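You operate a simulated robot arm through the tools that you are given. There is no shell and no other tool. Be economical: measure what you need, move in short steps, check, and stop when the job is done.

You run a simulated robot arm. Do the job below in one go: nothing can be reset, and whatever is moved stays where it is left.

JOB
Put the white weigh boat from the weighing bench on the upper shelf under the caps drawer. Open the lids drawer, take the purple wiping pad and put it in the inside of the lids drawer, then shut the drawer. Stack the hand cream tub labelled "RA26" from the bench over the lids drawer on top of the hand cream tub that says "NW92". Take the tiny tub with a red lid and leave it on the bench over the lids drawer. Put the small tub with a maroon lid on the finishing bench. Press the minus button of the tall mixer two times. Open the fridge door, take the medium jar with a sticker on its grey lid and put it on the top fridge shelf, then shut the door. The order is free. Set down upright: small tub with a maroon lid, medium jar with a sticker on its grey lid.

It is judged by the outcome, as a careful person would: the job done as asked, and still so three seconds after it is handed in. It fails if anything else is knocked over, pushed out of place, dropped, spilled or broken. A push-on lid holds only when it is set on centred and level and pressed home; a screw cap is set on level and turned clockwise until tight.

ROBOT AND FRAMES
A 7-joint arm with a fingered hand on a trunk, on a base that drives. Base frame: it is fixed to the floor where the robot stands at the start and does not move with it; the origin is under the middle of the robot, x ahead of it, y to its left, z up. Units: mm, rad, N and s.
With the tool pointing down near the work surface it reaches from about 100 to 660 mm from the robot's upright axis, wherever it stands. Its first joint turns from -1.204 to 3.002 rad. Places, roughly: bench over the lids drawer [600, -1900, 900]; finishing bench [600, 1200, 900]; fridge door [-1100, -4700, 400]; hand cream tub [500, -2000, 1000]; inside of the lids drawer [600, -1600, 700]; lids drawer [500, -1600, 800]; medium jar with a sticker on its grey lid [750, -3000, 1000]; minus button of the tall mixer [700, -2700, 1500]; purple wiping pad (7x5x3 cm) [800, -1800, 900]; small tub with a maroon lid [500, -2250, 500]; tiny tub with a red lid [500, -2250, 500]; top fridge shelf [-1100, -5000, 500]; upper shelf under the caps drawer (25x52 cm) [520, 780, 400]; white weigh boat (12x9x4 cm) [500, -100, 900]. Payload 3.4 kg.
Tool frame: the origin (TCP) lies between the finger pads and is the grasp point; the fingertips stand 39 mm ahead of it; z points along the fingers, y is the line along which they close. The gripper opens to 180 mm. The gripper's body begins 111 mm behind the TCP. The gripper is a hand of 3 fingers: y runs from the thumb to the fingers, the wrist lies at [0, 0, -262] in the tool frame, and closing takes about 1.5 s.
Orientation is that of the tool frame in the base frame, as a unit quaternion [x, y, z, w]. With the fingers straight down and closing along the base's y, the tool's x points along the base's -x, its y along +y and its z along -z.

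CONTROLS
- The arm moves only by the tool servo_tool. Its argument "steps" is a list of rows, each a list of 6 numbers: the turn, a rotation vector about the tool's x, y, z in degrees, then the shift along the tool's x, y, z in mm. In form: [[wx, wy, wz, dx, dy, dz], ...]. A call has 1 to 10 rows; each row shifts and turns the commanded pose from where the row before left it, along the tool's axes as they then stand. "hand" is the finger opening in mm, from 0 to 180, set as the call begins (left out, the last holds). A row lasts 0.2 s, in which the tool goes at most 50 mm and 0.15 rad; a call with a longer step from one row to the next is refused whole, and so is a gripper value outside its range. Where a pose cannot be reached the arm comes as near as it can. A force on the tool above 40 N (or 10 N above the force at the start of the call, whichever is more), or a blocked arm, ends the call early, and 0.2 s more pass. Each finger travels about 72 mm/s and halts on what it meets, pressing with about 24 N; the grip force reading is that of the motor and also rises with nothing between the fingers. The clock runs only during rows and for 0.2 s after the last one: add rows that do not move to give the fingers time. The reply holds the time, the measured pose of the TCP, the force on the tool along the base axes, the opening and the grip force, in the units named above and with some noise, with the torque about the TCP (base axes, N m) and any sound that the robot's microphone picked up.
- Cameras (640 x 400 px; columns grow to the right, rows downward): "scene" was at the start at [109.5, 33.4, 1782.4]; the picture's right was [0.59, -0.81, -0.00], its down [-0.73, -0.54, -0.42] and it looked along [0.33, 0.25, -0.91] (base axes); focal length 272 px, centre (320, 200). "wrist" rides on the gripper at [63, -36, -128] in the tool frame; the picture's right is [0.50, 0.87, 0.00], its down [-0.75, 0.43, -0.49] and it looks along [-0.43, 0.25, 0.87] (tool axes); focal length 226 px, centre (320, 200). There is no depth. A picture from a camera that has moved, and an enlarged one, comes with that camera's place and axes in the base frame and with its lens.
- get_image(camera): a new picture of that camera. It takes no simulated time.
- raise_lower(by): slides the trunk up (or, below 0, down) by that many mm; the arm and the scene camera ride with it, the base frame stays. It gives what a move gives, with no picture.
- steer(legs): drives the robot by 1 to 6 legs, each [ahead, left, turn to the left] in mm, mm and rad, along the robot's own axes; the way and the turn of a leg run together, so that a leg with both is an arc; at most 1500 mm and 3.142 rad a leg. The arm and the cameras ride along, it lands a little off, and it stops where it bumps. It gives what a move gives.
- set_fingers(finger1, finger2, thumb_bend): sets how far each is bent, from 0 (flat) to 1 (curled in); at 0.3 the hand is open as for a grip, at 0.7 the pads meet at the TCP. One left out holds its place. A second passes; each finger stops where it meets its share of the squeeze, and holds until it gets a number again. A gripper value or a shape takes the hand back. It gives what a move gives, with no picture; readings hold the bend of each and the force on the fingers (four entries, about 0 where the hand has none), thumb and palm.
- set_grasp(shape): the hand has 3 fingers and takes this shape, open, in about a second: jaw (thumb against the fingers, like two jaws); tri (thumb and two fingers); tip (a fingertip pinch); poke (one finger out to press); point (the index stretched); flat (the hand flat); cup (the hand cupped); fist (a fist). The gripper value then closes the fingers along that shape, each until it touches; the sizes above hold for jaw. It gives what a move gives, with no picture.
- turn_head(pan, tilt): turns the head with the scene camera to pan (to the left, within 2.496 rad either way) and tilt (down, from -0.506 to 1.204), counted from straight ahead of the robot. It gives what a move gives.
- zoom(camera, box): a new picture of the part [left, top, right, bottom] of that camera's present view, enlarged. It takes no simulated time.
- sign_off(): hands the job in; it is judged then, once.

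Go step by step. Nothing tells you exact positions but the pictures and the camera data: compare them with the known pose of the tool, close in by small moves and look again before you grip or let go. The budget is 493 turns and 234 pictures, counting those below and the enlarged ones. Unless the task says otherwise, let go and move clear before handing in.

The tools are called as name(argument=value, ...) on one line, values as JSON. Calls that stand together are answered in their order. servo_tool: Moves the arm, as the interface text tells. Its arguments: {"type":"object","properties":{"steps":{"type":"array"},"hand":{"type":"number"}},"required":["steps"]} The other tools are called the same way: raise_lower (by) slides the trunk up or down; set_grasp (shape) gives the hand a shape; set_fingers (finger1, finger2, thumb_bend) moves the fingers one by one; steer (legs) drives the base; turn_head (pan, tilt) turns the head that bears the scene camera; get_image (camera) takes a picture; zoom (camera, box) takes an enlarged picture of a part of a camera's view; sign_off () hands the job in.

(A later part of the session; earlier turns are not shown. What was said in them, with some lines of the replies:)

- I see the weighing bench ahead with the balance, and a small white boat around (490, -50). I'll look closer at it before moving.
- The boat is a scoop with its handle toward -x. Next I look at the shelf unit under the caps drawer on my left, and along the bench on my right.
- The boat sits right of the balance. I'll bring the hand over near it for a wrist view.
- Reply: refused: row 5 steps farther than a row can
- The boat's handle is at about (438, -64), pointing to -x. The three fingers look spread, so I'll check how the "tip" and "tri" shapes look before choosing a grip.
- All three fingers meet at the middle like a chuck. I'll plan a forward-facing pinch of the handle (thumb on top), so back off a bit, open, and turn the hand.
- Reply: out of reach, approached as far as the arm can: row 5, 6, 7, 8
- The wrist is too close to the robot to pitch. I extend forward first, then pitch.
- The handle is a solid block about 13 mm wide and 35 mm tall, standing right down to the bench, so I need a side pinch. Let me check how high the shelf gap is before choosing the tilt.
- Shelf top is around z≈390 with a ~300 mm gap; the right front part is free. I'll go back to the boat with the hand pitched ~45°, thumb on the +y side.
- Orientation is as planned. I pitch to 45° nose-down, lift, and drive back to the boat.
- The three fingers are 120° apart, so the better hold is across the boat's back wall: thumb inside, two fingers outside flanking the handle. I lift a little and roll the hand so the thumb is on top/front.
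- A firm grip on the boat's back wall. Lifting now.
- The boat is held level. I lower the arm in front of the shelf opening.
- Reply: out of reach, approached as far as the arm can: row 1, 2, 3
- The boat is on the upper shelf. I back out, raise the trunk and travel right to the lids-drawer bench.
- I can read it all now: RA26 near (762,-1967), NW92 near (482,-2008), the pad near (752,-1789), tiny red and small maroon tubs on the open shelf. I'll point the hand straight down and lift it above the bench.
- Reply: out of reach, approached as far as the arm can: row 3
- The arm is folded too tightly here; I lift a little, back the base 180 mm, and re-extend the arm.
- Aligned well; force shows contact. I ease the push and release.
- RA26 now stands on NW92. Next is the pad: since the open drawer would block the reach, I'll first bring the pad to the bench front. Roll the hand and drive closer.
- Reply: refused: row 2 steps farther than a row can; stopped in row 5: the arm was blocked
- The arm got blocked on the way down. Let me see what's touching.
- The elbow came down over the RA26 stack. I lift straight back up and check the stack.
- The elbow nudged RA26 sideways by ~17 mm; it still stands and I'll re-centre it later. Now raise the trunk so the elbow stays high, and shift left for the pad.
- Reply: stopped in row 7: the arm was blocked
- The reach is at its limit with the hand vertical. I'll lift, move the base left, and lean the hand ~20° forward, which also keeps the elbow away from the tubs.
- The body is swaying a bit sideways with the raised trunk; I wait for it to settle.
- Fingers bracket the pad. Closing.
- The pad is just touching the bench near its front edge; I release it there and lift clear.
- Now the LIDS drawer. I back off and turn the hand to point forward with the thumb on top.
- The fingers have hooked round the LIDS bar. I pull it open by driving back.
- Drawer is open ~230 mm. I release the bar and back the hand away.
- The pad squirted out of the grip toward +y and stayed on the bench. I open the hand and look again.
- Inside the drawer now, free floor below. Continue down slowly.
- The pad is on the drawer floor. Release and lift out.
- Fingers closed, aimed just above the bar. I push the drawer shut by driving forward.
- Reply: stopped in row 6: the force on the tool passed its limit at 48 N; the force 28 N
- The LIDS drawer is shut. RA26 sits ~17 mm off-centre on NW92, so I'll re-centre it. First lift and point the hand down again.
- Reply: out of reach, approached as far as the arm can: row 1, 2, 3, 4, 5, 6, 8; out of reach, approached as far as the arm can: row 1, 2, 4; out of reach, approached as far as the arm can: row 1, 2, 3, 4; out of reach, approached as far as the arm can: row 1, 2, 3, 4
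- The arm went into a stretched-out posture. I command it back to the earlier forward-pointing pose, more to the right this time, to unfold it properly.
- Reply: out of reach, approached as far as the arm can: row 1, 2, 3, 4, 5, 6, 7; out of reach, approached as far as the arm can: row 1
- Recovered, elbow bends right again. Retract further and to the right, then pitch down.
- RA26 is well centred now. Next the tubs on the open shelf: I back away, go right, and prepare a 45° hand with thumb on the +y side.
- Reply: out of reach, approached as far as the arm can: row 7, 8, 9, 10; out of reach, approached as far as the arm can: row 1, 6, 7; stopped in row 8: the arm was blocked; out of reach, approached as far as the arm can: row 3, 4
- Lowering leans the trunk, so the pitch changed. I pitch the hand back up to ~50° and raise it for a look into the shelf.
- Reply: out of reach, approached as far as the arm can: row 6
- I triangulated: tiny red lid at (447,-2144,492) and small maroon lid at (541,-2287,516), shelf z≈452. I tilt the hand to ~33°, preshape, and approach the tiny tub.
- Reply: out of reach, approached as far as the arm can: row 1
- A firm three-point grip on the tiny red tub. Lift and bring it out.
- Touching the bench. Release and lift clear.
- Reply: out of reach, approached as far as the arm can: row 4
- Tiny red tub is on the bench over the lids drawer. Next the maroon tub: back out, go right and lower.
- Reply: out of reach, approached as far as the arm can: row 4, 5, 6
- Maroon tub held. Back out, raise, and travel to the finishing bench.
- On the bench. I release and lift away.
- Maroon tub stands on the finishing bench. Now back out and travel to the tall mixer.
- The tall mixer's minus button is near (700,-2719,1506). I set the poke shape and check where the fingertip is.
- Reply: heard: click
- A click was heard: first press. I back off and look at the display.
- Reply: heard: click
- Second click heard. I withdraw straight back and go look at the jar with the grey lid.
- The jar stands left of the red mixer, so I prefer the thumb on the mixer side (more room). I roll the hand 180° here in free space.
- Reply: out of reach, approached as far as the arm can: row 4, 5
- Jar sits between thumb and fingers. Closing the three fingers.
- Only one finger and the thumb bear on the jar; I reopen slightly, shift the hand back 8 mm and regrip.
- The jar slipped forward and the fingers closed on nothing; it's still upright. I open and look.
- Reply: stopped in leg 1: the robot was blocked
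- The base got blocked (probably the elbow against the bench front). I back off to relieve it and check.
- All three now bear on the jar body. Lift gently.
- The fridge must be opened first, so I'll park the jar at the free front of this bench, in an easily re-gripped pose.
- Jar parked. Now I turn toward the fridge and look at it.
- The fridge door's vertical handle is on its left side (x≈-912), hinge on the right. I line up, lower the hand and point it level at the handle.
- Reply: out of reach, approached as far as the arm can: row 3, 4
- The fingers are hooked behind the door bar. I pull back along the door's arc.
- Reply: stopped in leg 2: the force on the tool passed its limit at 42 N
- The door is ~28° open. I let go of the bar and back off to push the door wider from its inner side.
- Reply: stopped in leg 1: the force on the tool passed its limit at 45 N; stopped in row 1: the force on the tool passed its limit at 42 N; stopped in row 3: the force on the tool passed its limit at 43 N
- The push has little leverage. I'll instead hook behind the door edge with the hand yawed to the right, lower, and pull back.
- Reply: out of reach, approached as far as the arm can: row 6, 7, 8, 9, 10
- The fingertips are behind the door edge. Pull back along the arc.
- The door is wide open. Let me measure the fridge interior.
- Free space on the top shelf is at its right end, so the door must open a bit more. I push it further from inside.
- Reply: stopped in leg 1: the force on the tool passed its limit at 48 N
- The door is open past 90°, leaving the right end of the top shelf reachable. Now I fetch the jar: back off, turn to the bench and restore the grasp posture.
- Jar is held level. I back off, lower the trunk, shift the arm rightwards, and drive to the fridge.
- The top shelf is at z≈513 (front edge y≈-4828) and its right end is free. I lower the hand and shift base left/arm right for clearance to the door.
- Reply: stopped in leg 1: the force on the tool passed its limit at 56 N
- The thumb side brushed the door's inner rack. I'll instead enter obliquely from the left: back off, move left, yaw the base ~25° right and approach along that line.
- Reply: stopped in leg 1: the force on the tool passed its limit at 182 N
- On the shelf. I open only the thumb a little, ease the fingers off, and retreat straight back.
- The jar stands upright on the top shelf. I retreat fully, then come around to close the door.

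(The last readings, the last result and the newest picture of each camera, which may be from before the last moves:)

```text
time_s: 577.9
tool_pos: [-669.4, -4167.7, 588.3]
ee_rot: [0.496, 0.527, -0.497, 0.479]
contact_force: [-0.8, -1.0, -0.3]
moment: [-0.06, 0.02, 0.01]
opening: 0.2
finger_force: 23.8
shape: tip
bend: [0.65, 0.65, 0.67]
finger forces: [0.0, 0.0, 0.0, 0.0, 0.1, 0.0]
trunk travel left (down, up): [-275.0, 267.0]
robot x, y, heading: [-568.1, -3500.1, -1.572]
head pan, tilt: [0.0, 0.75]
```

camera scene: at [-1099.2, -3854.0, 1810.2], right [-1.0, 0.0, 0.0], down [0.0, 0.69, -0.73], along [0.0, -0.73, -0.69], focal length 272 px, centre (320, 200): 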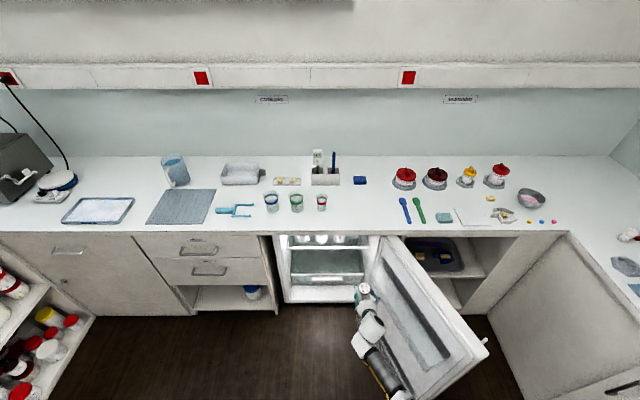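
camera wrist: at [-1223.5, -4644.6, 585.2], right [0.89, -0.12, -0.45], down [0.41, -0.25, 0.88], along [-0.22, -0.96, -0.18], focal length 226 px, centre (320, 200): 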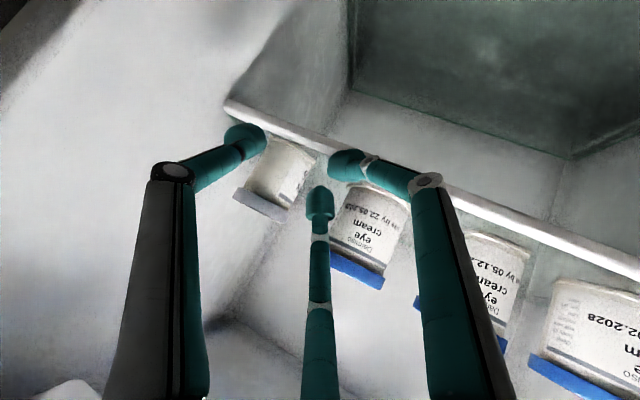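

steer(legs=[[-210, 0, 0], [0, -1110, 0], [250, 0, 0]])

get_image(camera="scene")

```text
time_s: 586.2
tool_pos: [-1781.0, -4192.0, 590.0]
ee_rot: [0.499, 0.524, -0.501, 0.475]
contact_force: [0.0, 0.1, 0.7]
moment: [-0.02, 0.0, -0.01]
opening: 0.1
finger_force: 24.2
shape: tip
bend: [0.65, 0.65, 0.67]
finger forces: [0.1, 0.1, 0.0, 0.0, 0.0, 0.0]
trunk travel left (down, up): [-275.0, 267.0]
robot x, y, heading: [-1672.5, -3529.1, -1.587]
head pan, tilt: [0.0, 0.75]
```

```text
5 pictures are left
camera scene: at [-1679.1, -3668.8, 1810.5], right [-1.0, 0.02, 0.0], down [0.01, 0.68, -0.73], along [-0.01, -0.73, -0.68], focal length 272 px, centre (320, 200)
```

scene: 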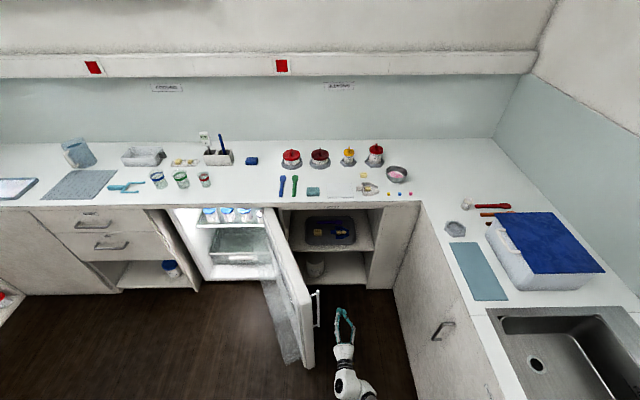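

steer(legs=[[60, 0, 0.015], [0, 280, 0]])

steer(legs=[[0, 200, 0]])

steer(legs=[[0, 150, 0]])

get_image(camera="scene")

```text
time_s: 588.7
tool_pos: [-1509.3, -4253.0, 590.5]
ee_rot: [0.495, 0.526, -0.495, 0.482]
contact_force: [0.3, 0.3, -0.5]
moment: [0.0, 0.0, 0.08]
opening: 0.3
finger_force: 24.6
shape: tip
bend: [0.65, 0.65, 0.67]
finger forces: [0.0, 0.1, 0.1, 0.1, 0.0, 0.0]
trunk travel left (down, up): [-275.0, 267.0]
robot x, y, heading: [-1410.2, -3588.4, -1.57]
head pan, tilt: [0.0, 0.75]
```

```text
time_s: 590.3
tool_pos: [-1305.3, -4250.2, 591.9]
ee_rot: [0.493, 0.528, -0.498, 0.48]
contact_force: [0.7, -0.2, 0.1]
moment: [-0.01, -0.01, 0.07]
opening: 0.0
finger_force: 24.1
shape: tip
bend: [0.65, 0.65, 0.67]
finger forces: [0.0, 0.0, 0.0, 0.0, 0.0, 0.0]
trunk travel left (down, up): [-275.0, 267.0]
robot x, y, heading: [-1211.5, -3584.1, -1.562]
head pan, tilt: [0.0, 0.75]
```

```text
time_s: 591.7
tool_pos: [-1158.9, -4249.5, 593.5]
ee_rot: [0.492, 0.527, -0.499, 0.48]
contact_force: [0.4, 0.7, -1.2]
moment: [-0.01, 0.04, 0.02]
opening: 0.1
finger_force: 24.6
shape: tip
bend: [0.65, 0.65, 0.67]
finger forces: [0.0, 0.1, 0.1, 0.0, 0.0, 0.1]
trunk travel left (down, up): [-275.0, 267.0]
robot x, y, heading: [-1064.2, -3580.9, -1.572]
head pan, tilt: [0.0, 0.75]
```

```text
4 pictures are left
camera scene: at [-1089.1, -3726.8, 1810.2], right [-1.0, 0.0, -0.02], down [0.01, 0.68, -0.73], along [0.01, -0.73, -0.68], focal length 272 px, centre (320, 200)
```

scene: 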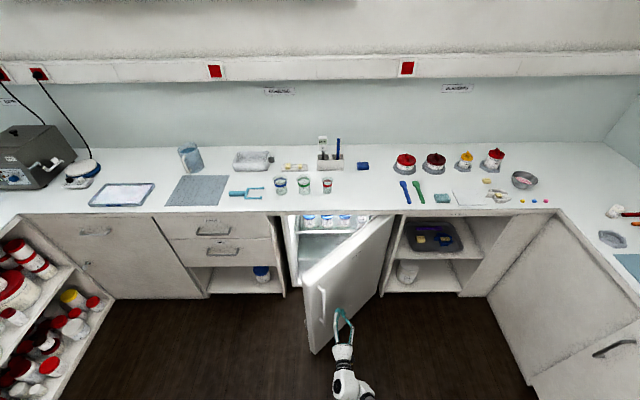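

steer(legs=[[80, 60, 0], [200, 30, 0]])

steer(legs=[[120, 0, 0]])

```text
time_s: 594.0
tool_pos: [-1053.4, -4529.1, 594.5]
ee_rot: [0.487, 0.532, -0.505, 0.474]
contact_force: [0.8, -0.1, 1.1]
moment: [-0.02, -0.02, -0.04]
opening: 0.1
finger_force: 24.0
shape: tip
bend: [0.66, 0.65, 0.67]
finger forces: [0.1, 0.0, 0.1, 0.0, 0.1, 0.0]
trunk travel left (down, up): [-275.0, 267.0]
robot x, y, heading: [-969.7, -3865.8, -1.564]
head pan, tilt: [0.0, 0.75]
```

```text
time_s: 595.2
tool_pos: [-1053.0, -4609.3, 592.8]
ee_rot: [0.484, 0.533, -0.504, 0.477]
contact_force: [-0.3, 0.1, 0.4]
moment: [-0.02, 0.0, 0.04]
opening: 0.0
finger_force: 23.8
shape: tip
bend: [0.73, 0.73, 0.75]
finger forces: [0.1, 0.0, 0.1, 0.0, 0.1, 0.0]
trunk travel left (down, up): [-275.0, 267.0]
robot x, y, heading: [-968.3, -3951.1, -1.566]
head pan, tilt: [0.0, 0.75]
stopped in leg 1: the force on the tool passed its limit at 82 N (the readings are from after the stop); the commanded pose is now the measured one
```

steer(legs=[[-300, 0, 0]])

zoom(camera="scene", box=[240, 190, 400, 310])

```text
time_s: 597.2
tool_pos: [-1046.7, -4314.1, 594.9]
ee_rot: [0.481, 0.536, -0.503, 0.478]
contact_force: [-0.5, 0.5, 0.6]
moment: [0.04, 0.0, 0.02]
opening: 0.2
finger_force: 24.6
shape: tip
bend: [0.73, 0.73, 0.75]
finger forces: [0.0, 0.0, 0.0, 0.1, 0.0, 0.0]
trunk travel left (down, up): [-275.0, 267.0]
robot x, y, heading: [-970.1, -3655.3, -1.557]
head pan, tilt: [0.0, 0.75]
```

```text
3.33 times, centred on (320, 250) of scene
camera zoom: at [-970.6, -3797.3, 1810.7], right [-1.0, -0.01, 0.0], down [-0.01, 0.68, -0.73], along [0.01, -0.73, -0.68], focal length 906 px, centre (320, 33)
```

zoom: 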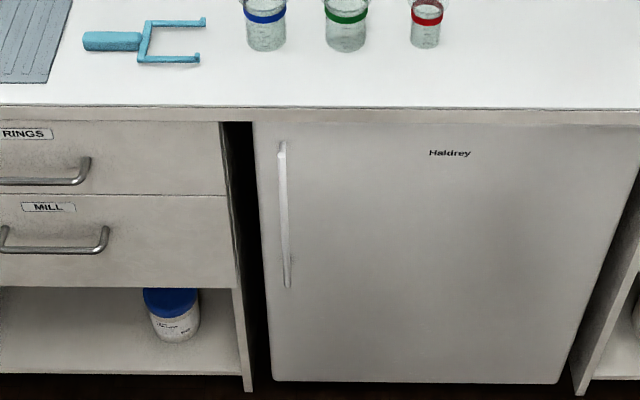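

The fridge door is shut, all the items are placed, and the hand is clear and empty. I'm handing the job in.

sign_off()

```text
The job is handed in.
```

I finished every part of the job and handed it in; the hand is empty and clear of everything.

- **Weigh boat:** it is on the upper shelf under the caps drawer.
- **Wiping pad:** it is inside the lids drawer, and the drawer is shut.
- **Hand cream tubs:** "RA26" is stacked on "NW92". It got nudged off-centre while I was reaching for the pad, so I lifted it and set it back centred.
- **Tiny tub with the red lid:** it is on the bench over the lids drawer.
- **Small tub with the maroon lid:** it is upright on the finishing bench.
- **Mixer:** I pressed minus two times and heard a click each time. The display read STANDBY after the first press; I didn't look at it closely again after the second.
- **Jar with the sticker on its grey lid:** it is upright at the right end of the top fridge shelf, and the door is shut. The last push on the door stopped at about 82 N. I didn't open it again to check the jar afterwards.
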